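You operate a simulated robot arm through the tools that you are given. There is no shell and no other tool. Be economical: measure what you need, move in short steps, check, and stop when the job is done.

The job below is to be done with a simulated two-armed robot. You get a single attempt, and the scene is never put back.

Task
On the wiring bench top, fold the rag in half, so that it is half as long.

Only the result counts: the job must be done as asked and must still hold three seconds after the hand-in. Knocking over, shifting, dropping, spilling or breaking anything else fails it. Flat cloth is picked up by pressing the open fingertips on it (5 to 10 N) and closing them slowly along it; thin cloth reads only 2 to 8 mm in the jaws.

Robot
Two 7-joint arms with two-finger parallel grippers on one trunk, on a base that drives. Base frame: it is fixed to the floor where the robot stands at the start and does not move with it; the origin is under the middle of the robot, x ahead of it, y to its left, z up. Readings come in mm, rad, newtons and seconds.
The left shoulder is at the start at [70, 134, 1151], the right one opposite. Places, roughly: wiring bench top [1300, 100, 900]. Payload 1.57 kg a hand.
The TCP of each hand is the grasp point between the finger pads, 30 mm short of the fingertips. In the tool frame z runs along the fingers and y along their closing line. The gripper opens to 80 mm. The fingers are 17 mm wide and 12 mm thick; the gripper's body (40 by 82 mm) begins 80 mm behind the TCP.
Orientation is told as [roll, pitch, yaw] about the base's x, y, z axes, in that order, counted from this pose: with the fingers straight down and closing along the base's y, the tool's x points along the base's -x, its y along +y and its z along -z.

Tools
- The arms move only by the tool arm_command. It takes "left_targets", "right_targets" or both (then of equal length, played together; a hand with none holds still); each is a list that holds one entry, the list of rows, each a list of 7 numbers: the shift along the tool's x, y, z in units of 30 mm (1.0 is 30 mm), then the turn, a rotation vector about the tool's x, y, z in units of 8 degrees (1.0 is 8 degrees), then the finger opening in mm, from 0 to 80. In form: [[[tx, ty, tz, rx, ry, rz, claw], ...]]. A call has 1 to 12 rows; each row shifts and turns the commanded pose from where the row before left it, along the tool's axes as they then stand. A call with a number of a shift or a turn outside -1 to 1 is refused whole. Rows are played at 5 a second. More than 50 mm and 0.15 rad between two rows, or a gripper value outside its range, and nothing of the call is played. A pose out of reach is approached as far as the arm can. The call stops where the force on the tool passes 40 N (or 10 N more than at its start, if that is more) or the arm is blocked; 0.2 s more then pass. The fingers move at their own pace (about 153 mm/s each) and stop on an object; they squeeze with about 32 N. The grip force told is the motor's: it shows also when the fingers shut on nothing. Time passes only in rows, and 0.2 s behind the last, so rows that do not move let the fingers close. It gives the time, the measured TCP pose, the force on the tool (base axes), the opening and the grip force at its end, in the units of the frame above (readings bear some noise), and new pictures: "show" is both (left out), scene, wrist or none (wrist: the cameras of the hands that moved).
- Cameras (640 x 400 px; columns grow to the right, rows downward): "scene" is now at [129, 13.9, 1363.5]; the picture's right is [0.16, -0.99, 0.00], its down [-0.71, -0.12, -0.70] and it looks along [0.69, 0.11, -0.72] (base axes); focal length 267 px, centre (320, 200). "left" rides on the left gripper at [72, 7, -122] in its tool frame; the picture's right is [-0.09, 1.00, 0.00], its down [-0.84, -0.08, -0.54] and it looks along [-0.54, -0.05, 0.84] (tool axes); focal length 238 px, centre (320, 200). "right" rides on the right gripper at [72, -7, -122] in its tool frame; the picture's right is [0.09, 1.00, 0.00], its down [-0.84, 0.08, -0.54] and it looks along [-0.54, 0.05, 0.84] (tool axes); focal length 238 px, centre (320, 200). There is no depth. A picture from a camera that has moved, and an enlarged one, comes with that camera's place and axes in the base frame and with its lens.
- move_column(by): slides the trunk up (or, below 0, down) by that many mm; the arms and the scene camera ride with it, the base frame stays. It gives what a move gives, with no picture.
- drive_base(legs): drives the robot by 1 to 6 legs, each [ahead, left, turn to the left] in mm, mm and rad, along the robot's own axes; the way and the turn of a leg run together, so that a leg with both is an arc; at most 1500 mm and 3.142 rad a leg. The arms and the cameras ride along, it lands a little off, and it stops where it bumps. It gives what a move gives, and a new picture of the scene camera.
- aim_head(pan, tilt): turns the head with the scene camera to pan (to the left, within 1.501 rad either way) and tilt (down, from -0.506 to 1.204), counted from straight ahead of the robot. It gives what a move gives, and a new picture of the scene camera.
- close_up(camera, box): a new picture of the part [left, top, right, bottom] of that camera's present view, enlarged. No time passes.
- job_done(): hands the job in; it is judged then, once.

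Work in short steps. Places have to be worked out from the pictures, the camera data and where the tool is seen: move nearer, look again, correct. Check each grasp and each placing, and mend what went wrong. You have 120 turns and 260 pictures in all, those below and enlarged ones among them. Open the grippers and draw the arms clear of the work before you hand the job in, unless the task says otherwise; then end with one line.

The tools are called after "Call:" as a command line: name --argument value ..., lists and objects as JSON in quotes. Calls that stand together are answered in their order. arm_command: Moves the arms, as the interface text tells. Its arguments: {"type":"object","properties":{"left_targets":{"type":"array","items":{"type":"array","items":{"type":"array","items":{"type":"number"}}}},"right_targets":{"type":"array","items":{"type":"array","items":{"type":"array","items":{"type":"number"}}}},"show":{"type":"string","enum":["both","scene","wrist","none"]}},"required":[]} The other tools are called the same way: move_column (by) slides the trunk up or down; drive_base (legs) drives the base; aim_head (pan, tilt) turns the head that bears the scene camera; close_up (camera, box) takes an enlarged picture of a part of a camera's view; job_done () hands the job in.

At the start:

```text
time_s: 0.0
left_tcp_pos: [480.8, 198.1, 1074.2]
left_tcp_rot: [0.0, 0.0, 0.0]
left_force: [0.0, -0.3, -0.4]
left_opening: 80.0
left_gripper_force: 0.0
right_tcp_pos: [452.1, -139.2, 1101.3]
right_tcp_rot: [0.0, 0.0, 0.0]
right_force: [1.1, 1.1, -0.3]
right_opening: 79.9
right_gripper_force: 0.0
trunk travel left (down, up): [-725.0, 215.0]
robot x, y, heading: [-0.1, 0.3, 0.001]
head pan, tilt: [0.164, 0.803]
```

scene: 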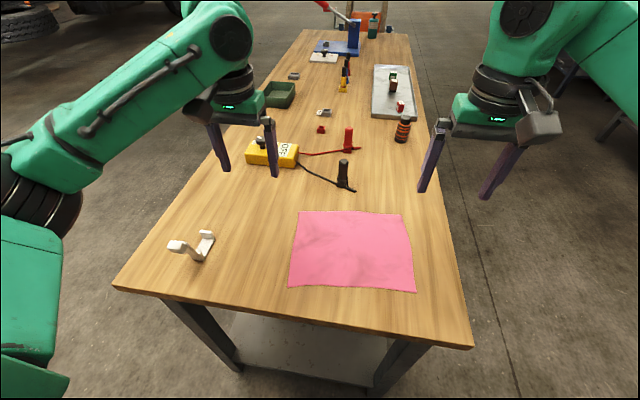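
right: 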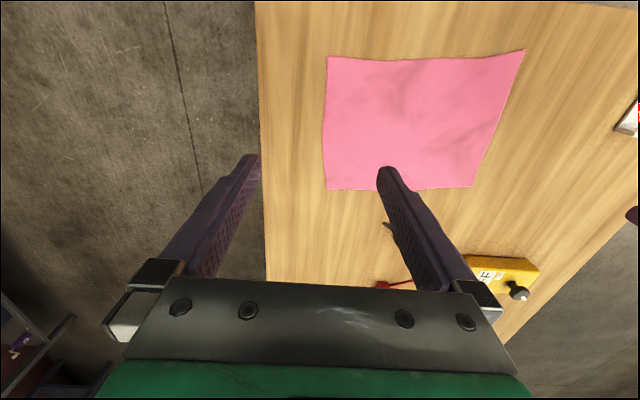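
left: 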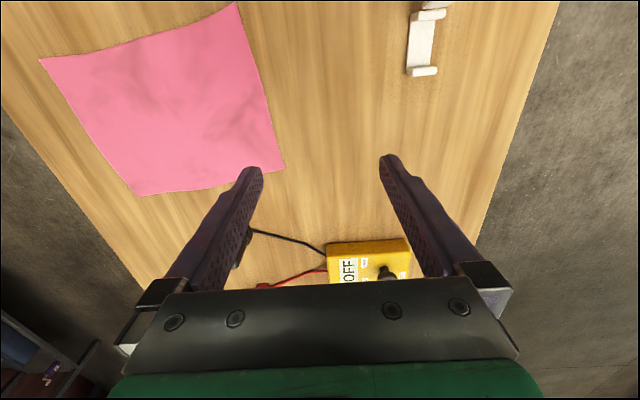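

The rag lies at about x 390–645, y −150 to 150 and is longer along y (about 275 against 230 mm). I plan to drive to the right-hand long side of the bench and fold from there with both hands. First I look to the right to see whether the way is free.

Call:
aim_head --pan -1.1 --tilt 0.6

```text
time_s: 1.4
left_tcp_pos: [480.5, 199.5, 1074.7]
left_tcp_rot: [0.0, 0.004, 0.0]
left_force: [0.0, -0.2, 0.1]
left_opening: 80.2
left_gripper_force: 0.2
right_tcp_pos: [453.0, -138.4, 1101.1]
right_tcp_rot: [0.0, 0.0, 0.001]
right_force: [0.6, -0.6, -0.3]
right_opening: 79.9
right_gripper_force: 0.1
trunk travel left (down, up): [-725.0, 215.0]
robot x, y, heading: [1.6, -1.0, 0.001]
head pan, tilt: [-1.1, 0.6]
camera scene: at [89.8, -78.0, 1380.6], right [-0.89, -0.45, 0.0], down [-0.26, 0.5, -0.82], along [0.38, -0.73, -0.57], focal length 267 px, centre (320, 200)
```

scene: 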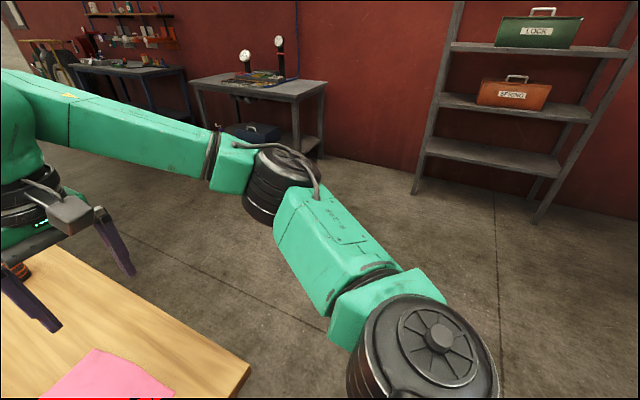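

The floor to the right is clear for well over 2 m. I back off, sidestep, go ahead and turn left to face the bench's long side.

Call:
drive_base --legs '[[-300, 0, 0], [0, -950, 0], [810, 0, 0], [0, 0, 1.571]]'

Call:
aim_head --pan 0 --tilt 0.85

```text
time_s: 15.7
left_tcp_pos: [303.3, -451.4, 1073.9]
left_tcp_rot: [0.0, 0.002, 1.578]
left_force: [0.7, -0.2, 1.1]
left_opening: 80.3
left_gripper_force: 0.0
right_tcp_pos: [640.0, -477.5, 1101.3]
right_tcp_rot: [0.001, -0.001, 1.578]
right_force: [-0.1, -0.1, 0.7]
right_opening: 80.0
right_gripper_force: 0.0
trunk travel left (down, up): [-725.0, 215.0]
robot x, y, heading: [502.9, -931.4, 1.576]
head pan, tilt: [-1.1, 0.6]
camera scene: at [582.4, -839.1, 1380.6], right [0.46, -0.89, 0.0], down [-0.5, -0.26, -0.82], along [0.73, 0.38, -0.57], focal length 267 px, centre (320, 200)
```

scene: 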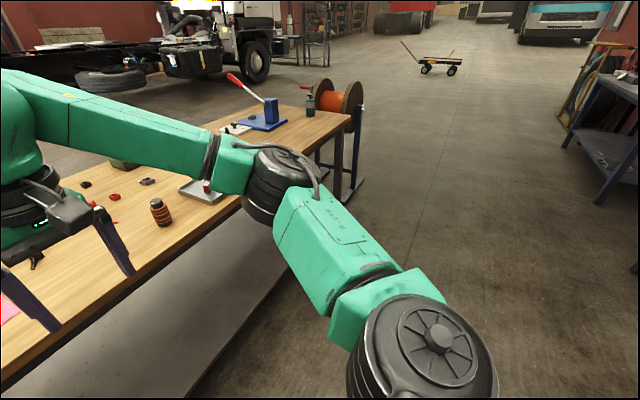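

```text
time_s: 17.1
left_tcp_pos: [301.3, -451.4, 1074.5]
left_tcp_rot: [0.0, 0.002, 1.578]
left_force: [0.3, -0.2, -0.2]
left_opening: 80.0
left_gripper_force: 0.0
right_tcp_pos: [640.8, -477.6, 1101.4]
right_tcp_rot: [-0.001, -0.001, 1.577]
right_force: [-0.3, -0.5, 0.0]
right_opening: 80.1
right_gripper_force: 0.1
trunk travel left (down, up): [-725.0, 215.0]
robot x, y, heading: [502.8, -928.8, 1.575]
head pan, tilt: [0.0, 0.85]
camera scene: at [503.3, -801.6, 1359.7], right [1.0, 0.01, 0.0], down [0.0, -0.75, -0.66], along [0.0, 0.66, -0.75], focal length 267 px, centre (320, 200)
```

scene: 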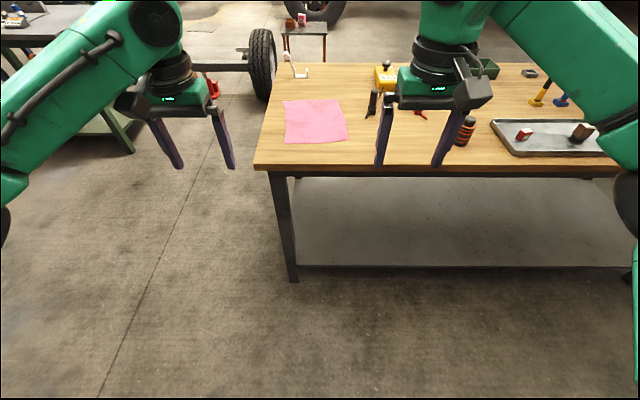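

With both views combined, the bench top comes out at about z = 860, and the rag's corners at about (396,−130), (594,−110), (567,142) and (366,123). The bench's near edge is at about y = −240. I look down to see how far the robot's own base sticks out before going closer.

Call:
aim_head --pan 0 --tilt 1.204

```text
time_s: 17.9
left_tcp_pos: [302.2, -450.3, 1074.4]
left_tcp_rot: [-0.001, 0.001, 1.577]
left_force: [-0.1, -0.5, 0.6]
left_opening: 79.9
left_gripper_force: 0.1
right_tcp_pos: [641.1, -477.7, 1101.7]
right_tcp_rot: [-0.001, -0.001, 1.576]
right_force: [0.0, -0.3, -0.2]
right_opening: 80.0
right_gripper_force: 0.1
trunk travel left (down, up): [-725.0, 215.0]
robot x, y, heading: [508.6, -933.0, 1.577]
head pan, tilt: [0.0, 1.201]
camera scene: at [503.4, -823.8, 1336.0], right [1.0, 0.01, 0.0], down [0.01, -0.93, -0.36], along [0.0, 0.36, -0.93], focal length 267 px, centre (320, 200)
```

scene: 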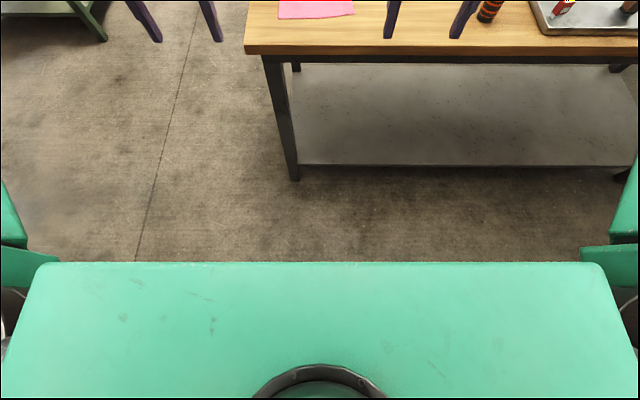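

Nothing of the base shows beyond 300 mm ahead of the axis. I lower the trunk for a moment (the hands are clear of the bench) to see closer in.

Call:
move_column --by -500

Call:
close_up --camera "scene" --box '[0, 0, 640, 400]'

```text
refused: -500 is not a number from -400 to 400
```

```text
1.00 times, centred on (320, 200) of scene
camera zoom: at [503.4, -823.8, 1336.0], right [1.0, 0.01, 0.0], down [0.01, -0.93, -0.36], along [0.0, 0.36, -0.93], focal length 267 px, centre (320, 200)
```

zoom: 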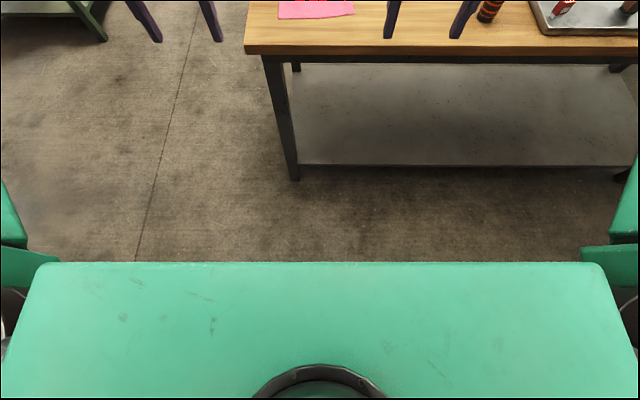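

The limit is 400 mm per move, so I lower by 400.

Call:
move_column --by -400

Call:
close_up --camera "scene" --box '[0, 0, 640, 400]'

```text
time_s: 21.7
left_tcp_pos: [301.6, -450.8, 675.3]
left_tcp_rot: [0.0, 0.002, 1.579]
left_force: [0.6, 0.2, -0.4]
left_opening: 80.3
left_gripper_force: 0.1
right_tcp_pos: [640.8, -476.6, 702.4]
right_tcp_rot: [0.002, 0.0, 1.579]
right_force: [-0.8, 0.1, 0.5]
right_opening: 80.0
right_gripper_force: 0.1
trunk travel left (down, up): [-325.0, 615.0]
robot x, y, heading: [505.9, -932.4, 1.577]
head pan, tilt: [0.0, 1.201]
```

```text
1.00 times, centred on (320, 200) of scene
camera zoom: at [503.4, -824.1, 936.0], right [1.0, 0.01, 0.0], down [0.01, -0.93, -0.36], along [0.0, 0.36, -0.93], focal length 267 px, centre (320, 200)
```

zoom: 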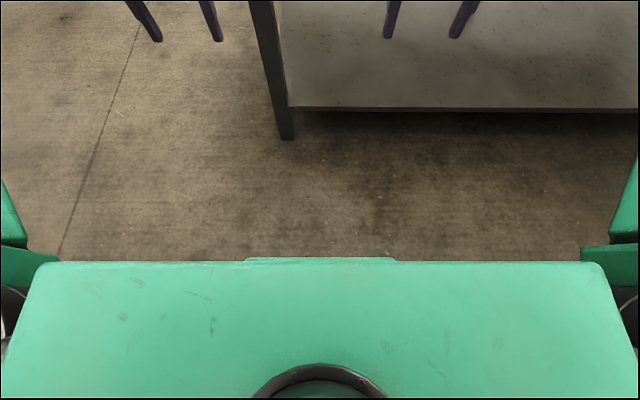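

The base front is about 240 mm ahead of the axis, and the bench legs are at about y = −190. I raise the trunk again and drive to about y = −480, sidestepping a little left.

Call:
move_column --by 400

Call:
drive_base --legs '[[440, 25, 0]]'

Call:
aim_head --pan 0 --tilt 0.9

```text
time_s: 25.5
left_tcp_pos: [302.9, -450.0, 1073.7]
left_tcp_rot: [0.0, 0.002, 1.577]
left_force: [0.1, 0.0, -0.5]
left_opening: 79.9
left_gripper_force: 0.1
right_tcp_pos: [641.4, -476.9, 1102.9]
right_tcp_rot: [-0.001, 0.0, 1.578]
right_force: [-0.3, -0.6, 0.7]
right_opening: 80.0
right_gripper_force: 0.0
trunk travel left (down, up): [-725.0, 215.0]
robot x, y, heading: [501.9, -928.6, 1.579]
head pan, tilt: [0.0, 1.201]
```

```text
time_s: 28.2
left_tcp_pos: [280.0, -15.8, 1074.2]
left_tcp_rot: [-0.001, 0.001, 1.568]
left_force: [0.0, 0.0, -0.9]
left_opening: 80.0
left_gripper_force: 0.1
right_tcp_pos: [618.5, -44.9, 1102.1]
right_tcp_rot: [0.0, 0.0, 1.566]
right_force: [0.2, 0.3, 0.1]
right_opening: 80.0
right_gripper_force: 0.1
trunk travel left (down, up): [-725.0, 215.0]
robot x, y, heading: [477.4, -498.3, 1.568]
head pan, tilt: [0.0, 1.201]
camera scene: at [478.3, -390.1, 1336.1], right [1.0, 0.0, 0.0], down [0.0, -0.93, -0.36], along [0.0, 0.36, -0.93], focal length 267 px, centre (320, 200)
```

scene: 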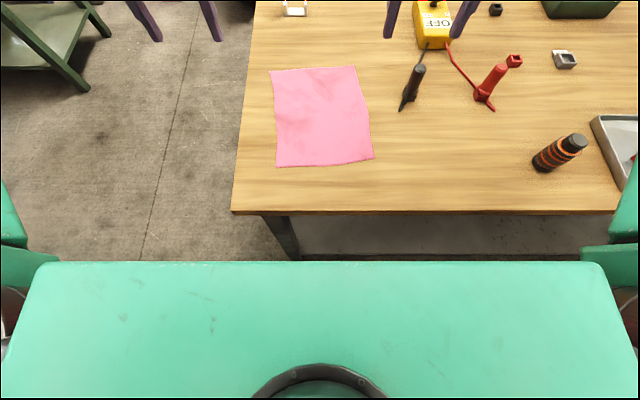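

```text
time_s: 29.0
left_tcp_pos: [280.1, -14.6, 1074.4]
left_tcp_rot: [0.0, 0.002, 1.57]
left_force: [0.4, 0.4, 0.2]
left_opening: 80.0
left_gripper_force: 0.0
right_tcp_pos: [618.4, -42.8, 1102.5]
right_tcp_rot: [0.0, 0.0, 1.569]
right_force: [-0.1, 0.1, -0.4]
right_opening: 80.0
right_gripper_force: 0.0
trunk travel left (down, up): [-725.0, 215.0]
robot x, y, heading: [478.7, -498.7, 1.573]
head pan, tilt: [0.0, 0.901]
camera scene: at [478.3, -369.3, 1355.7], right [1.0, 0.0, 0.0], down [0.0, -0.78, -0.62], along [0.0, 0.62, -0.78], focal length 267 px, centre (320, 200)
```

scene: 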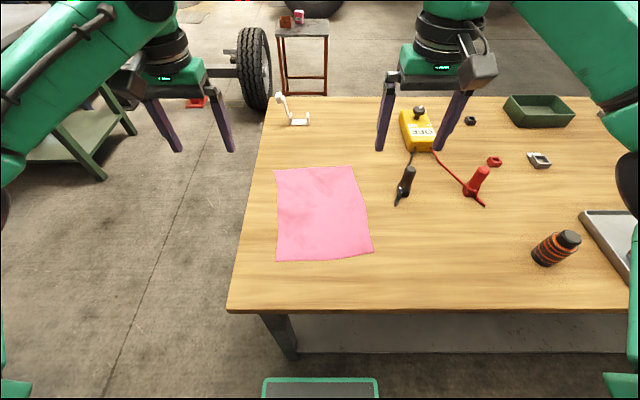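

The robot is now at (478,−498), and the rag's near corners are at about A(390,−132) and B(587,−111), turned about 6°. I bring both hands above points just inside those corners, closing along the edge, to about z = 940, and look with the wrist cameras.

Call:
arm_command --left_targets '[[[0.567, -0.745, 0.745, 0, 0, -0.125, 40], [0.567, -0.745, 0.745, 0, 0, -0.125, 40], [0.567, -0.745, 0.745, 0, 0, -0.125, 40], [0.567, -0.745, 0.745, 0, 0, -0.125, 40], [0.567, -0.745, 0.745, 0, 0, -0.125, 30], [0.567, -0.745, 0.745, 0, 0, -0.125, 30]]]' --right_targets '[[[0.328, 0.317, 0.9, 0, 0, -0.125, 40], [0.328, 0.317, 0.9, 0, 0, -0.125, 40], [0.328, 0.317, 0.9, 0, 0, -0.125, 40], [0.328, 0.317, 0.9, 0, 0, -0.125, 40], [0.328, 0.317, 0.9, 0, 0, -0.125, 30], [0.328, 0.317, 0.9, 0, 0, -0.125, 30]]]'

```text
time_s: 30.4
left_tcp_pos: [423.0, -111.6, 940.3]
left_tcp_rot: [-0.001, 0.001, 1.675]
left_force: [0.6, -0.3, -0.3]
left_opening: 30.1
left_gripper_force: 0.0
right_tcp_pos: [563.0, -104.7, 939.5]
right_tcp_rot: [0.001, -0.002, 1.674]
right_force: [-1.4, -0.3, 0.1]
right_opening: 29.9
right_gripper_force: 0.2
trunk travel left (down, up): [-725.0, 215.0]
robot x, y, heading: [478.5, -495.5, 1.572]
head pan, tilt: [0.0, 0.901]
camera scene: at [479.1, -369.6, 1355.9], right [1.0, 0.0, 0.0], down [0.0, -0.78, -0.62], along [0.0, 0.62, -0.78], focal length 267 px, centre (320, 200)
camera right: at [577.3, -176.1, 1062.3], right [-0.98, -0.19, 0.0], down [-0.16, 0.82, 0.54], along [-0.11, 0.53, -0.84], focal length 238 px, centre (320, 200)
camera left: at [423.0, -184.5, 1063.6], right [-1.0, -0.01, 0.0], down [-0.01, 0.84, 0.54], along [-0.01, 0.54, -0.84], focal length 238 px, centre (320, 200)
```

scene: 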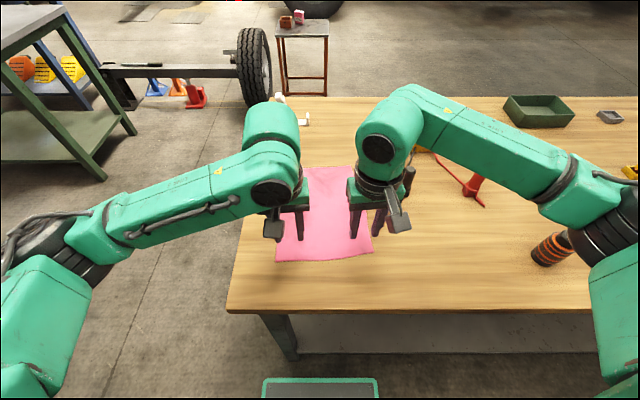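
right: 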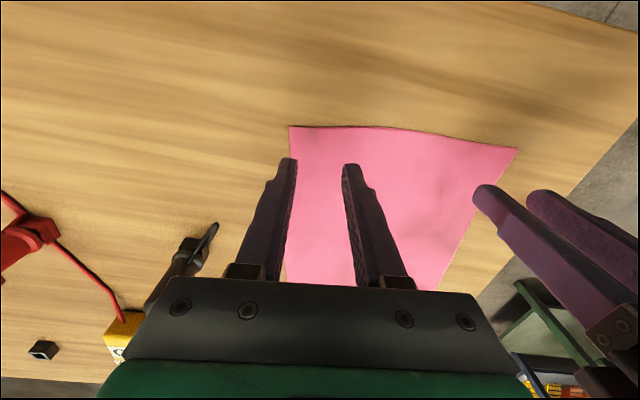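
left: 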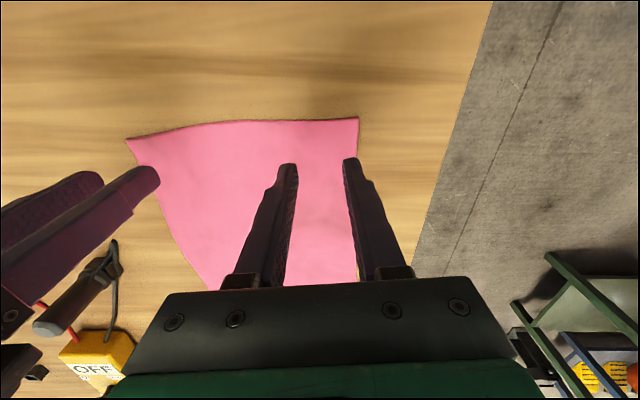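

Both wrist views agree: A is at (390,−135) and B at (591,−115). I nudge the left hand and descend both to just above the cloth.

Call:
arm_command --left_targets '[[[0.267, 0.33, 0.5, 0, 0, 0, 28], [0, 0, 0.6, 0, 0, 0, 28], [0, 0, 0.33, 0, 0, 0, 28]]]' --right_targets '[[[0, -0.05, 0.5, 0, 0, 0, 28], [0, 0, 0.6, 0, 0, 0, 28], [0, 0, 0.33, 0, 0, 0, 28]]]' --show "wrist"

```text
time_s: 31.2
left_tcp_pos: [411.2, -119.7, 896.6]
left_tcp_rot: [0.0, -0.001, 1.672]
left_force: [0.1, -0.5, 0.7]
left_opening: 28.1
left_gripper_force: 0.0
right_tcp_pos: [564.3, -104.3, 897.4]
right_tcp_rot: [0.001, 0.001, 1.674]
right_force: [0.3, 0.6, 0.9]
right_opening: 28.0
right_gripper_force: 0.2
trunk travel left (down, up): [-725.0, 215.0]
robot x, y, heading: [477.3, -496.3, 1.569]
head pan, tilt: [0.0, 0.901]
camera right: at [578.7, -175.4, 1018.7], right [-0.98, -0.19, 0.0], down [-0.16, 0.82, 0.54], along [-0.1, 0.53, -0.84], focal length 238 px, centre (320, 200)
camera left: at [412.0, -191.7, 1019.5], right [-1.0, -0.01, 0.0], down [-0.01, 0.84, 0.54], along [0.0, 0.54, -0.84], focal length 238 px, centre (320, 200)
```

right: 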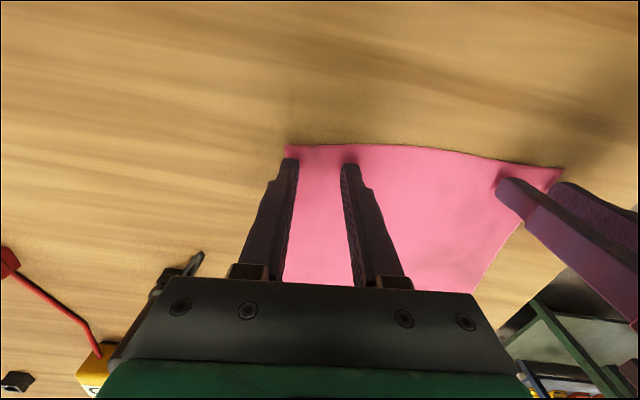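
left: 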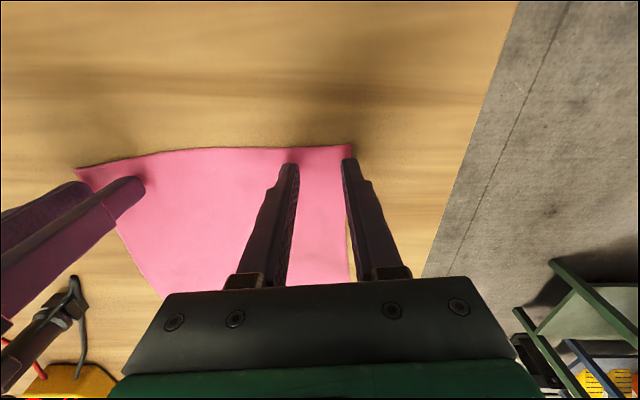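

The outer fingers sit right at the side edges, so I shift both hands inward and lower gently.

Call:
arm_command --left_targets '[[[0, -0.35, 0, 0, 0, 0, 28], [0, 0, 0.1, 0, 0, 0, 28], [0, 0, 0.07, 0, 0, 0, 28]]]' --right_targets '[[[0, 0.2, 0, 0, 0, 0, 28], [0, 0, 0.1, 0, 0, 0, 28], [0, 0, 0.07, 0, 0, 0, 28]]]' --show "none"

```text
time_s: 32.0
left_tcp_pos: [421.7, -119.0, 891.1]
left_tcp_rot: [0.0, 0.001, 1.675]
left_force: [0.5, 0.2, 1.3]
left_opening: 28.0
left_gripper_force: 0.2
right_tcp_pos: [559.7, -106.9, 891.4]
right_tcp_rot: [0.001, 0.0, 1.674]
right_force: [-1.7, 0.8, 1.6]
right_opening: 28.0
right_gripper_force: 0.0
trunk travel left (down, up): [-725.0, 215.0]
robot x, y, heading: [474.2, -498.4, 1.569]
head pan, tilt: [0.0, 0.901]
```

The forces are barely up, so I keep lowering by about 1 mm per row.

Call:
arm_command --left_targets '[[[0, 0, 0.04, 0, 0, 0, 28], [0, 0, 0.03, 0, 0, 0, 28]]]' --right_targets '[[[0, 0, 0.04, 0, 0, 0, 28], [0, 0, 0.03, 0, 0, 0, 28]]]' --show "none"

```text
time_s: 32.6
left_tcp_pos: [420.9, -120.4, 891.5]
left_tcp_rot: [-0.003, -0.002, 1.674]
left_force: [0.8, 1.8, 7.5]
left_opening: 27.9
left_gripper_force: 0.1
right_tcp_pos: [558.5, -106.3, 893.0]
right_tcp_rot: [0.001, -0.002, 1.673]
right_force: [-1.2, 0.7, 13.6]
right_opening: 27.9
right_gripper_force: 0.0
trunk travel left (down, up): [-725.0, 215.0]
robot x, y, heading: [478.1, -495.2, 1.575]
head pan, tilt: [0.0, 0.901]
```

Contact: left 7.5 N, right 13.6 N. I ease the right hand slightly and close both slowly along the cloth.

Call:
arm_command --left_targets '[[[0, 0, 0, 0, 0, 0, 26], [0, 0, 0, 0, 0, 0, 22], [0, 0, 0, 0, 0, 0, 18], [0, 0, 0, 0, 0, 0, 14], [0, 0, 0, 0, 0, 0, 10], [0, 0, 0, 0, 0, 0, 6], [0, 0, 0, 0, 0, 0, 3], [0, 0, 0, 0, 0, 0, 0], [0, 0, 0, 0, 0, 0, 0], [0, 0, 0, 0, 0, 0, 0]]]' --right_targets '[[[0, 0, -0.02, 0, 0, 0, 28], [0, 0, 0, 0, 0, 0, 24], [0, 0, 0, 0, 0, 0, 20], [0, 0, 0, 0, 0, 0, 16], [0, 0, 0, 0, 0, 0, 12], [0, 0, 0, 0, 0, 0, 8], [0, 0, 0, 0, 0, 0, 4], [0, 0, 0, 0, 0, 0, 0], [0, 0, 0, 0, 0, 0, 0], [0, 0, 0, 0, 0, 0, 0]]]'

```text
time_s: 34.8
left_tcp_pos: [421.7, -121.0, 891.3]
left_tcp_rot: [-0.003, 0.001, 1.673]
left_force: [-1.3, 0.2, 17.8]
left_opening: 0.1
left_gripper_force: 21.1
right_tcp_pos: [560.5, -107.2, 891.3]
right_tcp_rot: [0.002, -0.003, 1.674]
right_force: [0.4, 0.4, 8.5]
right_opening: 0.1
right_gripper_force: 21.7
trunk travel left (down, up): [-725.0, 215.0]
robot x, y, heading: [477.9, -495.5, 1.569]
head pan, tilt: [0.0, 0.901]
camera scene: at [478.3, -373.0, 1356.2], right [1.0, 0.0, 0.0], down [0.0, -0.78, -0.62], along [0.0, 0.62, -0.78], focal length 267 px, centre (320, 200)
camera right: at [573.1, -178.6, 1013.4], right [-0.98, -0.19, 0.0], down [-0.16, 0.82, 0.54], along [-0.11, 0.53, -0.84], focal length 238 px, centre (320, 200)
camera left: at [421.3, -193.8, 1013.8], right [-1.0, -0.01, 0.0], down [-0.01, 0.84, 0.54], along [0.0, 0.54, -0.84], focal length 238 px, centre (320, 200)
```

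scene: 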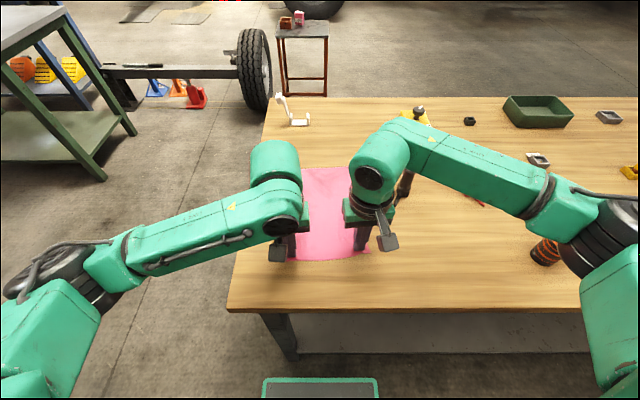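
right: 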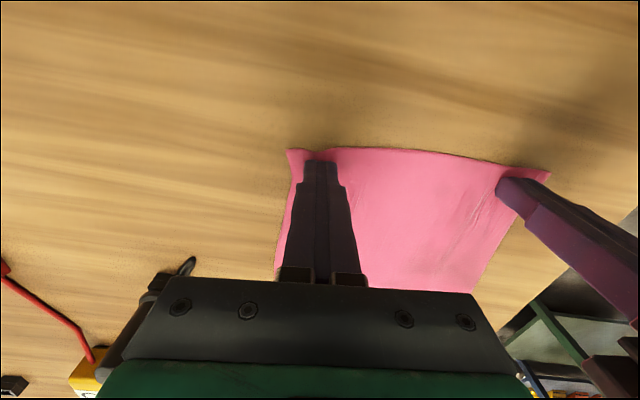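
left: 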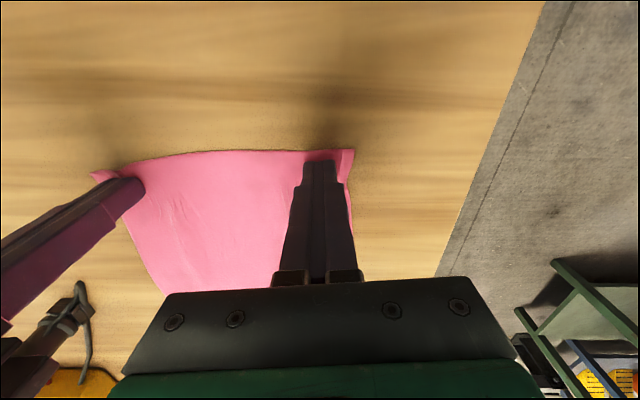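

The jaws read 0.1 mm, so probably nothing is held. I take a close look before retrying.

Call:
close_up --camera "left" --box '[240, 120, 400, 220]'

Call:
close_up --camera "right" --box '[240, 120, 400, 220]'

```text
4.00 times, centred on (320, 170) of left
camera zoom: at [421.3, -193.8, 1013.8], right [-1.0, -0.01, 0.0], down [-0.01, 0.84, 0.54], along [0.0, 0.54, -0.84], focal length 953 px, centre (320, 320)
```

zoom: 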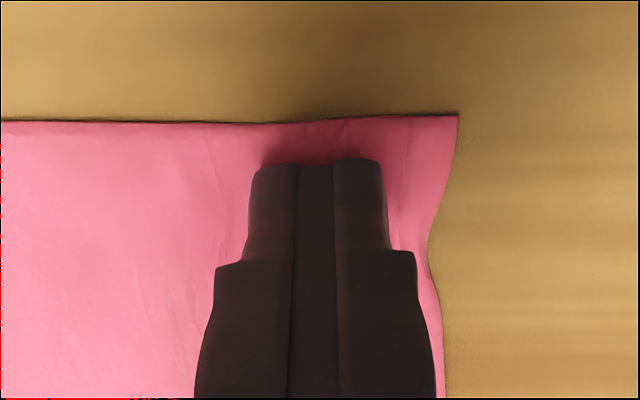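

```text
4.00 times, centred on (320, 170) of right
camera zoom: at [573.1, -178.6, 1013.4], right [-0.98, -0.19, 0.0], down [-0.16, 0.82, 0.54], along [-0.11, 0.53, -0.84], focal length 953 px, centre (320, 320)
```

zoom: 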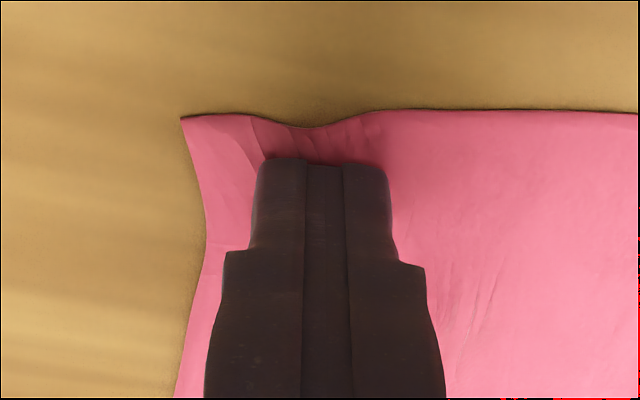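

The cloth is visibly drawn in at both fingers. I lift a little to test whether it holds.

Call:
arm_command --left_targets '[[[0, 0, -0.3, 0, 0, 0, 0], [0, 0, -0.5, 0, 0, 0, 0], [0, 0, -0.3, 0, 0, 0, 0]]]' --right_targets '[[[0, 0, -0.3, 0, 0, 0, 0], [0, 0, -0.5, 0, 0, 0, 0], [0, 0, -0.3, 0, 0, 0, 0]]]' --show "wrist"

```text
time_s: 35.6
left_tcp_pos: [421.0, -120.1, 924.3]
left_tcp_rot: [0.0, 0.002, 1.673]
left_force: [0.6, -0.6, -0.7]
left_opening: 0.1
left_gripper_force: 20.6
right_tcp_pos: [560.1, -105.2, 922.6]
right_tcp_rot: [0.001, 0.0, 1.677]
right_force: [0.8, -0.6, -0.5]
right_opening: 0.0
right_gripper_force: 21.3
trunk travel left (down, up): [-725.0, 215.0]
robot x, y, heading: [477.5, -495.8, 1.569]
head pan, tilt: [0.0, 0.901]
camera right: at [573.2, -175.7, 1045.4], right [-0.98, -0.19, 0.0], down [-0.16, 0.82, 0.54], along [-0.11, 0.53, -0.84], focal length 238 px, centre (320, 200)
camera left: at [420.5, -191.5, 1046.0], right [-1.0, -0.01, 0.0], down [-0.01, 0.84, 0.54], along [0.0, 0.54, -0.84], focal length 238 px, centre (320, 200)
```

right: 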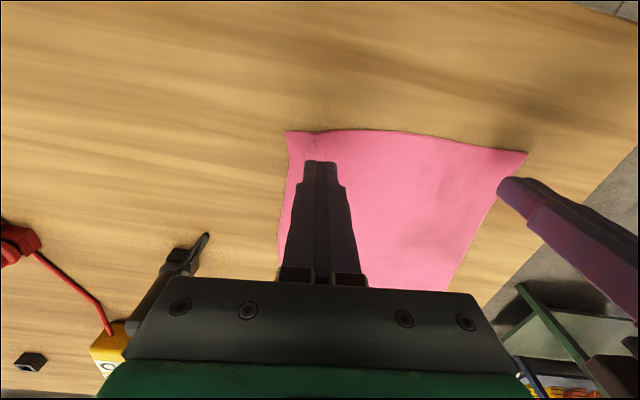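
left: 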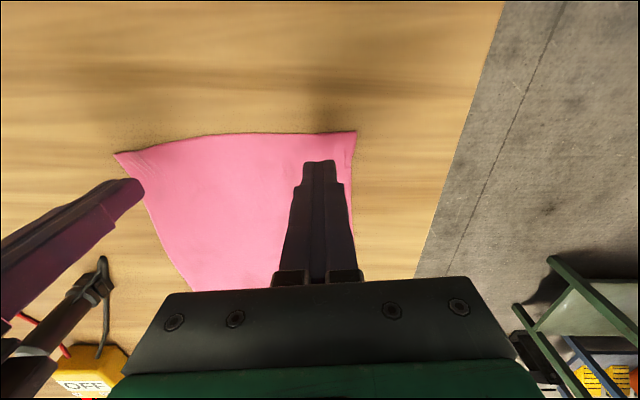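

Not held. I retry with a wider 50 mm span, centred 40 mm in from the side edges, so more cloth gets gathered.

Call:
arm_command --left_targets '[[[0, -0.33, 0, 0, 0, 0, 50], [0, 0, 0.4, 0, 0, 0, 50], [0, 0, 0.4, 0, 0, 0, 50], [0, 0, 0.25, 0, 0, 0, 50]]]' --right_targets '[[[0.03, 0.47, 0, 0, 0, 0, 50], [0, 0, 0.4, 0, 0, 0, 50], [0, 0, 0.4, 0, 0, 0, 50], [0, 0, 0.2, 0, 0, 0, 50]]]' --show "wrist"

```text
time_s: 36.6
left_tcp_pos: [430.3, -119.4, 891.9]
left_tcp_rot: [-0.001, -0.001, 1.675]
left_force: [-1.2, 0.1, 1.5]
left_opening: 50.1
left_gripper_force: 0.0
right_tcp_pos: [545.6, -107.3, 894.5]
right_tcp_rot: [0.001, 0.001, 1.673]
right_force: [0.4, -0.4, 0.7]
right_opening: 49.9
right_gripper_force: 0.0
trunk travel left (down, up): [-725.0, 215.0]
robot x, y, heading: [480.1, -497.7, 1.566]
head pan, tilt: [0.0, 0.901]
camera right: at [559.4, -179.0, 1015.6], right [-0.98, -0.19, 0.0], down [-0.16, 0.82, 0.54], along [-0.11, 0.53, -0.84], focal length 238 px, centre (320, 200)
camera left: at [430.1, -190.8, 1014.4], right [-1.0, -0.01, 0.0], down [-0.01, 0.84, 0.54], along [-0.01, 0.54, -0.84], focal length 238 px, centre (320, 200)
```

right: 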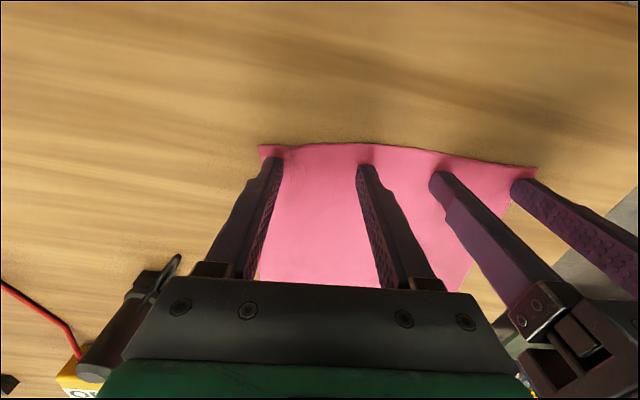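
left: 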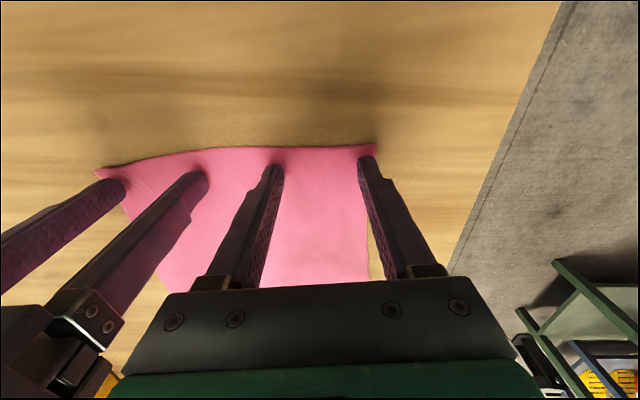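

Closing both hands together stretches the cloth between them, so I pinch one hand at a time. I lift the left off and press the right.

Call:
arm_command --left_targets '[[[0, 0, -0.4, 0, 0, 0, 50], [0, 0, 0, 0, 0, 0, 50], [0, 0, 0, 0, 0, 0, 50]]]' --right_targets '[[[0, 0, 0.08, 0, 0, 0, 50], [0, 0, 0.04, 0, 0, 0, 50], [0, 0, 0.03, 0, 0, 0, 50]]]' --show "none"

```text
time_s: 37.4
left_tcp_pos: [430.0, -119.9, 903.5]
left_tcp_rot: [0.0, -0.002, 1.672]
left_force: [-0.8, 0.1, -0.2]
left_opening: 50.1
left_gripper_force: 0.0
right_tcp_pos: [545.3, -108.0, 890.4]
right_tcp_rot: [0.002, -0.004, 1.675]
right_force: [3.1, 2.8, 21.6]
right_opening: 50.0
right_gripper_force: 0.1
trunk travel left (down, up): [-725.0, 215.0]
robot x, y, heading: [477.3, -495.8, 1.566]
head pan, tilt: [0.0, 0.901]
```

21.6 N is too firm, so I ease up by about 1 mm and start closing slowly.

Call:
arm_command --right_targets '[[[0, 0, -0.035, 0, 0, 0, 50], [0, 0, 0, 0, 0, 0, 48], [0, 0, 0, 0, 0, 0, 45], [0, 0, 0, 0, 0, 0, 42], [0, 0, 0, 0, 0, 0, 39], [0, 0, 0, 0, 0, 0, 36]]]' --show "wrist"

```text
time_s: 38.8
left_tcp_pos: [429.3, -120.5, 904.5]
left_tcp_rot: [-0.002, 0.001, 1.674]
left_force: [0.7, -1.0, 1.1]
left_opening: 50.1
left_gripper_force: 0.1
right_tcp_pos: [545.9, -110.2, 892.1]
right_tcp_rot: [0.001, -0.003, 1.674]
right_force: [-0.3, 1.7, 25.2]
right_opening: 32.8
right_gripper_force: 0.1
trunk travel left (down, up): [-725.0, 215.0]
robot x, y, heading: [479.2, -496.1, 1.567]
head pan, tilt: [0.0, 0.901]
camera right: at [558.7, -181.0, 1013.3], right [-0.98, -0.19, 0.0], down [-0.16, 0.82, 0.54], along [-0.11, 0.53, -0.84], focal length 238 px, centre (320, 200)
```

right: 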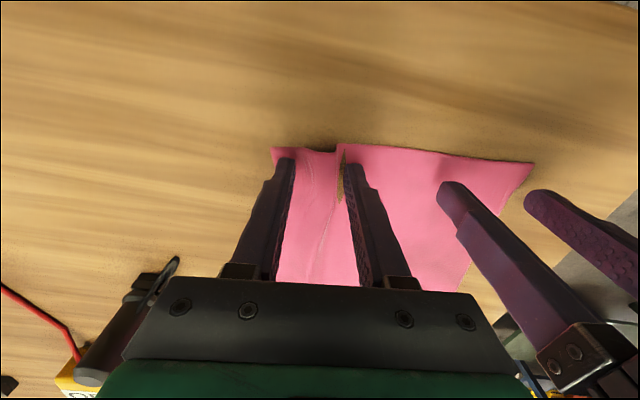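

A ridge is rising between the fingers. I ease up slightly and keep closing.

Call:
arm_command --right_targets '[[[0, 0, -0.03, 0, 0, 0, 31], [0, 0, 0, 0, 0, 0, 28], [0, 0, 0, 0, 0, 0, 25], [0, 0, 0, 0, 0, 0, 22], [0, 0, 0, 0, 0, 0, 19], [0, 0, 0, 0, 0, 0, 16]]]' --show "wrist"

Call:
close_up --camera "right" --box '[240, 120, 400, 220]'

```text
time_s: 40.2
left_tcp_pos: [429.8, -119.6, 904.1]
left_tcp_rot: [0.0, 0.0, 1.674]
left_force: [0.2, 0.0, -0.9]
left_opening: 50.2
left_gripper_force: 0.0
right_tcp_pos: [545.7, -110.1, 890.8]
right_tcp_rot: [0.0, 0.0, 1.673]
right_force: [-0.6, -1.6, 10.2]
right_opening: 15.8
right_gripper_force: 0.1
trunk travel left (down, up): [-725.0, 215.0]
robot x, y, heading: [480.3, -497.6, 1.574]
head pan, tilt: [0.0, 0.901]
camera right: at [559.5, -180.7, 1013.5], right [-0.98, -0.19, 0.0], down [-0.16, 0.82, 0.54], along [-0.1, 0.53, -0.84], focal length 238 px, centre (320, 200)
```

right: 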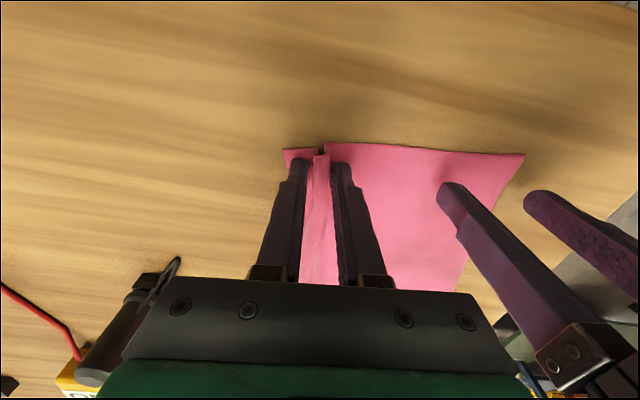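

```text
4.00 times, centred on (320, 170) of right
camera zoom: at [559.5, -180.7, 1013.5], right [-0.98, -0.19, 0.0], down [-0.16, 0.82, 0.54], along [-0.1, 0.53, -0.84], focal length 953 px, centre (320, 320)
```

zoom: 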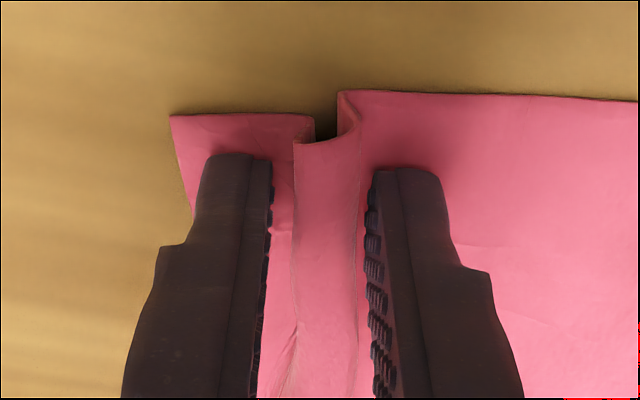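

A clean ridge stands between the fingers. I close fully on it.

Call:
arm_command --right_targets '[[[0, 0, 0, 0, 0, 0, 13], [0, 0, 0, 0, 0, 0, 10], [0, 0, 0, 0, 0, 0, 7], [0, 0, 0, 0, 0, 0, 4], [0, 0, 0, 0, 0, 0, 1], [0, 0, 0, 0, 0, 0, 0], [0, 0, 0, 0, 0, 0, 0]]]' --show "wrist"

```text
time_s: 41.8
left_tcp_pos: [430.0, -119.5, 904.4]
left_tcp_rot: [0.0, 0.0, 1.674]
left_force: [0.0, 0.4, 0.2]
left_opening: 49.9
left_gripper_force: 0.0
right_tcp_pos: [546.4, -108.4, 891.1]
right_tcp_rot: [-0.001, -0.001, 1.673]
right_force: [-0.3, 0.7, 7.9]
right_opening: 2.6
right_gripper_force: 23.9
trunk travel left (down, up): [-725.0, 215.0]
robot x, y, heading: [482.7, -496.3, 1.569]
head pan, tilt: [0.0, 0.901]
camera right: at [559.4, -180.0, 1013.6], right [-0.98, -0.19, 0.0], down [-0.16, 0.82, 0.54], along [-0.11, 0.53, -0.84], focal length 238 px, centre (320, 200)
```

right: 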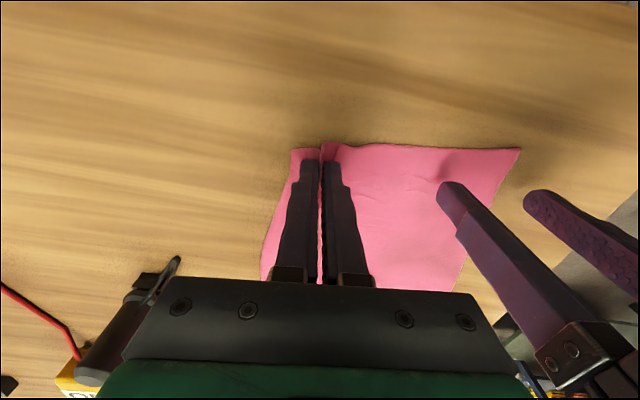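

The right hand holds 2.6 mm of cloth. The left corner has been dragged inward, so I look from the left hand.

Call:
close_up --camera "left" --box '[0, 0, 640, 400]'

```text
1.00 times, centred on (320, 200) of left
camera zoom: at [430.3, -191.3, 1026.6], right [-1.0, -0.01, 0.0], down [-0.01, 0.84, 0.54], along [-0.01, 0.54, -0.84], focal length 238 px, centre (320, 200)
```

zoom: 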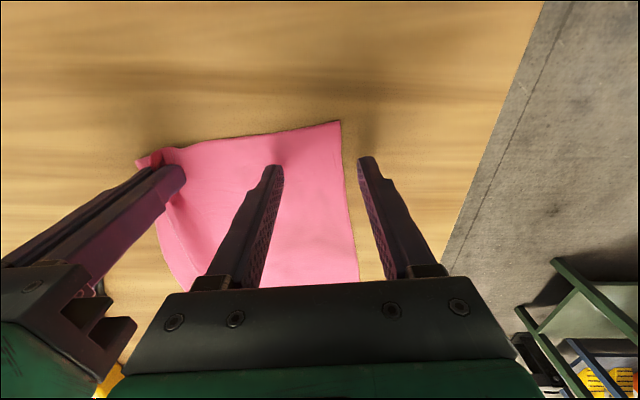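

The left corner A is now at (415,−149). I place the left hand at (447,−126) with a 42 mm opening and lower it close to the cloth.

Call:
arm_command --left_targets '[[[0.26, -0.54, 0, 0, 0, 0, 42], [0, 0, 0.25, 0, 0, 0, 42], [0, 0, 0.15, 0, 0, 0, 42]]]' --show "wrist"

```text
time_s: 42.6
left_tcp_pos: [446.5, -126.9, 892.0]
left_tcp_rot: [-0.001, 0.002, 1.674]
left_force: [-0.6, 0.3, 0.7]
left_opening: 42.1
left_gripper_force: 0.1
right_tcp_pos: [546.6, -110.0, 891.5]
right_tcp_rot: [0.001, -0.002, 1.673]
right_force: [-0.3, -0.1, 6.9]
right_opening: 2.7
right_gripper_force: 23.8
trunk travel left (down, up): [-725.0, 215.0]
robot x, y, heading: [480.4, -497.1, 1.569]
head pan, tilt: [0.0, 0.901]
camera left: at [447.5, -197.3, 1014.5], right [-1.0, -0.01, 0.0], down [-0.01, 0.84, 0.54], along [-0.01, 0.54, -0.84], focal length 238 px, centre (320, 200)
```

left: 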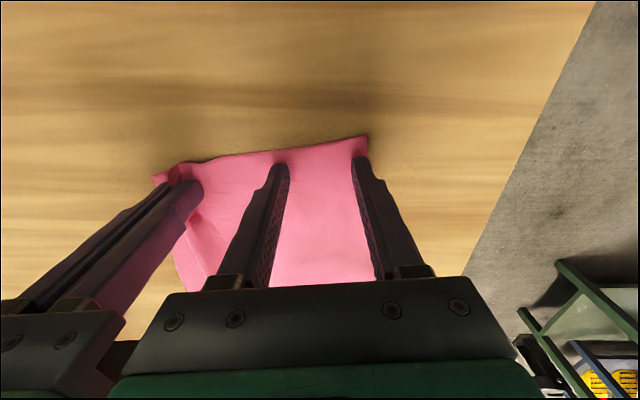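

Both left fingertips are above the cloth. I press and start closing.

Call:
arm_command --left_targets '[[[0, 0, 0.05, 0, 0, 0, 42], [0, 0, 0.04, 0, 0, 0, 42]]]' --show "none"

```text
time_s: 43.2
left_tcp_pos: [447.7, -124.4, 892.0]
left_tcp_rot: [-0.002, -0.006, 1.674]
left_force: [-2.1, -1.3, 24.3]
left_opening: 41.9
left_gripper_force: 0.1
right_tcp_pos: [544.9, -110.9, 891.2]
right_tcp_rot: [-0.001, -0.002, 1.674]
right_force: [1.0, 0.6, -0.5]
right_opening: 2.5
right_gripper_force: 23.7
trunk travel left (down, up): [-725.0, 215.0]
robot x, y, heading: [475.4, -498.2, 1.57]
head pan, tilt: [0.0, 0.901]
```

Call:
arm_command --left_targets '[[[0, 0, -0.02, 0, 0, 0, 41], [0, 0, 0, 0, 0, 0, 38], [0, 0, 0, 0, 0, 0, 35], [0, 0, 0, 0, 0, 0, 32], [0, 0, -0.01, 0, 0, 0, 29], [0, 0, 0, 0, 0, 0, 26], [0, 0, 0, 0, 0, 0, 23], [0, 0, 0, 0, 0, 0, 20], [0, 0, 0, 0, 0, 0, 17], [0, 0, 0, 0, 0, 0, 14]]]' --show "wrist"

Call:
close_up --camera "left" --box '[240, 120, 400, 220]'

```text
time_s: 45.4
left_tcp_pos: [447.5, -126.7, 891.4]
left_tcp_rot: [-0.003, -0.001, 1.672]
left_force: [8.5, 1.2, 27.0]
left_opening: 15.1
left_gripper_force: 0.5
right_tcp_pos: [546.4, -110.4, 892.4]
right_tcp_rot: [0.001, -0.004, 1.675]
right_force: [-7.5, -0.7, 0.2]
right_opening: 2.4
right_gripper_force: 24.0
trunk travel left (down, up): [-725.0, 215.0]
robot x, y, heading: [476.9, -498.2, 1.572]
head pan, tilt: [0.0, 0.901]
camera left: at [448.0, -198.8, 1013.9], right [-1.0, -0.01, 0.0], down [-0.01, 0.84, 0.54], along [0.0, 0.54, -0.84], focal length 238 px, centre (320, 200)
```

left: 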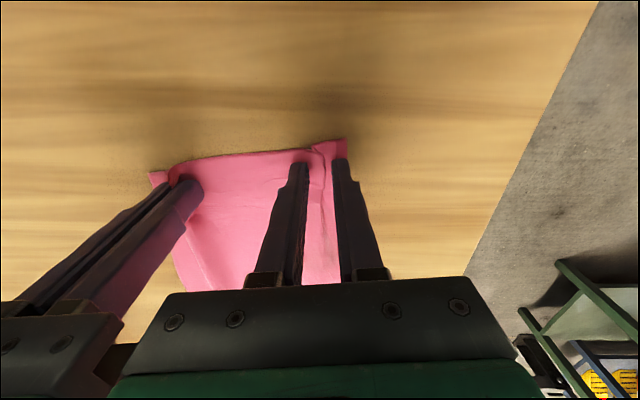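

```text
4.00 times, centred on (320, 170) of left
camera zoom: at [448.0, -198.8, 1013.9], right [-1.0, -0.01, 0.0], down [-0.01, 0.84, 0.54], along [0.0, 0.54, -0.84], focal length 953 px, centre (320, 320)
```

zoom: 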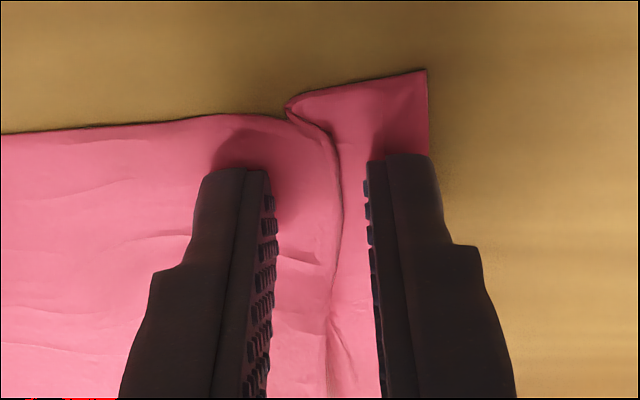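

A ridge has formed at the left too. I close the rest of the way.

Call:
arm_command --left_targets '[[[0, 0, -0.02, 0, 0, 0, 13], [0, 0, 0, 0, 0, 0, 10], [0, 0, 0, 0, 0, 0, 8], [0, 0, 0, 0, 0, 0, 5], [0, 0, 0, 0, 0, 0, 2], [0, 0, 0, 0, 0, 0, 0], [0, 0, 0, 0, 0, 0, 0]]]' --show "wrist"

```text
time_s: 47.0
left_tcp_pos: [446.8, -126.3, 891.7]
left_tcp_rot: [-0.001, -0.001, 1.671]
left_force: [11.5, 2.3, 22.0]
left_opening: 6.6
left_gripper_force: 25.9
right_tcp_pos: [545.9, -109.7, 893.0]
right_tcp_rot: [0.0, -0.002, 1.674]
right_force: [-12.8, -2.2, 0.4]
right_opening: 2.5
right_gripper_force: 23.7
trunk travel left (down, up): [-725.0, 215.0]
robot x, y, heading: [478.8, -496.6, 1.57]
head pan, tilt: [0.0, 0.901]
camera left: at [447.7, -197.9, 1014.3], right [-1.0, -0.01, 0.0], down [-0.01, 0.84, 0.54], along [0.0, 0.54, -0.84], focal length 238 px, centre (320, 200)
```

left: 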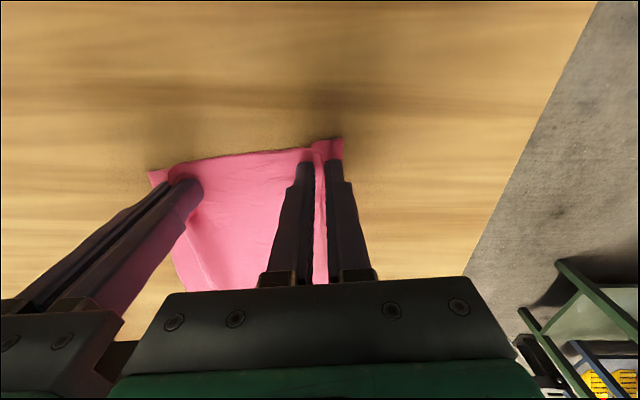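

Both hands hold (6.6 and 2.5 mm). I slacken the tension a touch and lift both with a slight move inward, then look.

Call:
arm_command --left_targets '[[[0, -0.07, -0.2, 0, 0, 0, 0], [-0.3, 0, -0.5, 0, 0, 0, 0], [-0.4, 0, -0.5, 0, 0, 0, 0], [-0.5, 0, -0.5, 0, 0, 0, 0]]]' --right_targets '[[[0, 0, -0.2, 0, 0, 0, 0], [-0.3, 0, -0.5, 0, 0, 0, 0], [-0.4, 0, -0.5, 0, 0, 0, 0], [-0.5, 0, -0.5, 0, 0, 0, 0]]]'

```text
time_s: 48.0
left_tcp_pos: [446.1, -86.7, 941.3]
left_tcp_rot: [0.0, 0.005, 1.673]
left_force: [-0.8, -0.3, -0.6]
left_opening: 0.0
left_gripper_force: 21.2
right_tcp_pos: [541.4, -70.6, 940.2]
right_tcp_rot: [-0.002, 0.0, 1.674]
right_force: [0.4, 1.2, 0.1]
right_opening: 2.6
right_gripper_force: 23.9
trunk travel left (down, up): [-725.0, 215.0]
robot x, y, heading: [477.5, -497.8, 1.564]
head pan, tilt: [0.0, 0.901]
camera scene: at [478.3, -368.8, 1355.6], right [1.0, 0.0, 0.0], down [0.0, -0.78, -0.62], along [0.0, 0.62, -0.78], focal length 267 px, centre (320, 200)
camera right: at [555.9, -141.4, 1063.2], right [-0.98, -0.19, 0.0], down [-0.16, 0.82, 0.54], along [-0.1, 0.53, -0.84], focal length 238 px, centre (320, 200)
camera left: at [446.4, -158.7, 1063.6], right [-1.0, -0.01, 0.0], down [-0.01, 0.84, 0.54], along [-0.01, 0.54, -0.84], focal length 238 px, centre (320, 200)
```

scene: 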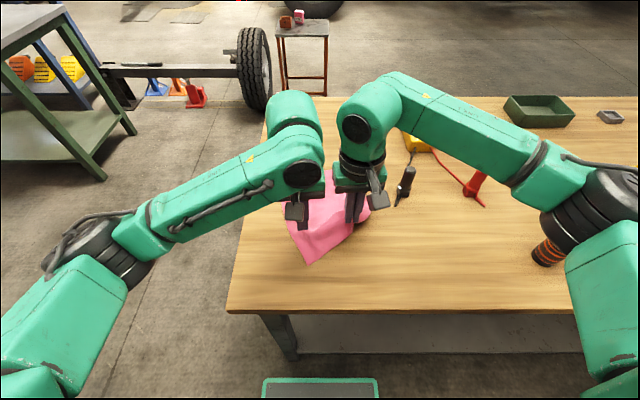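
right: 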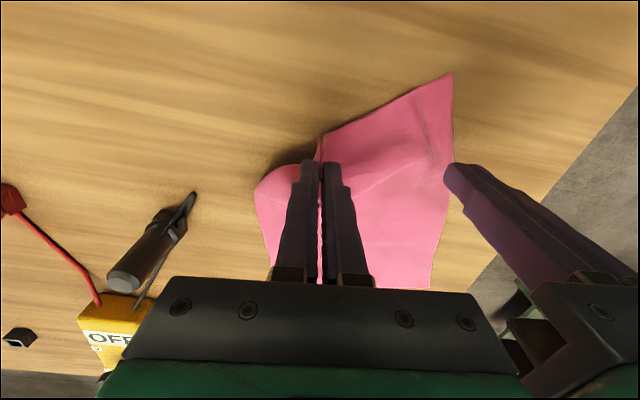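
left: 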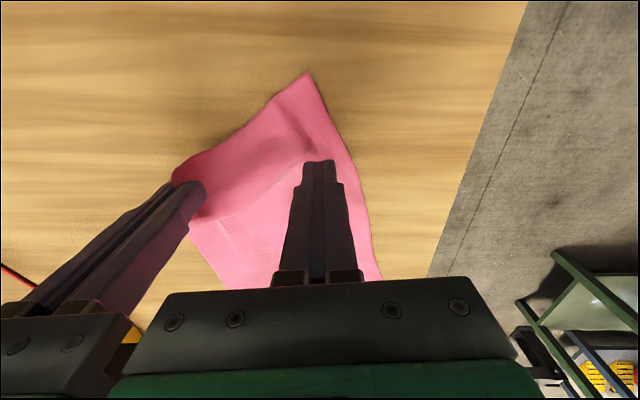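

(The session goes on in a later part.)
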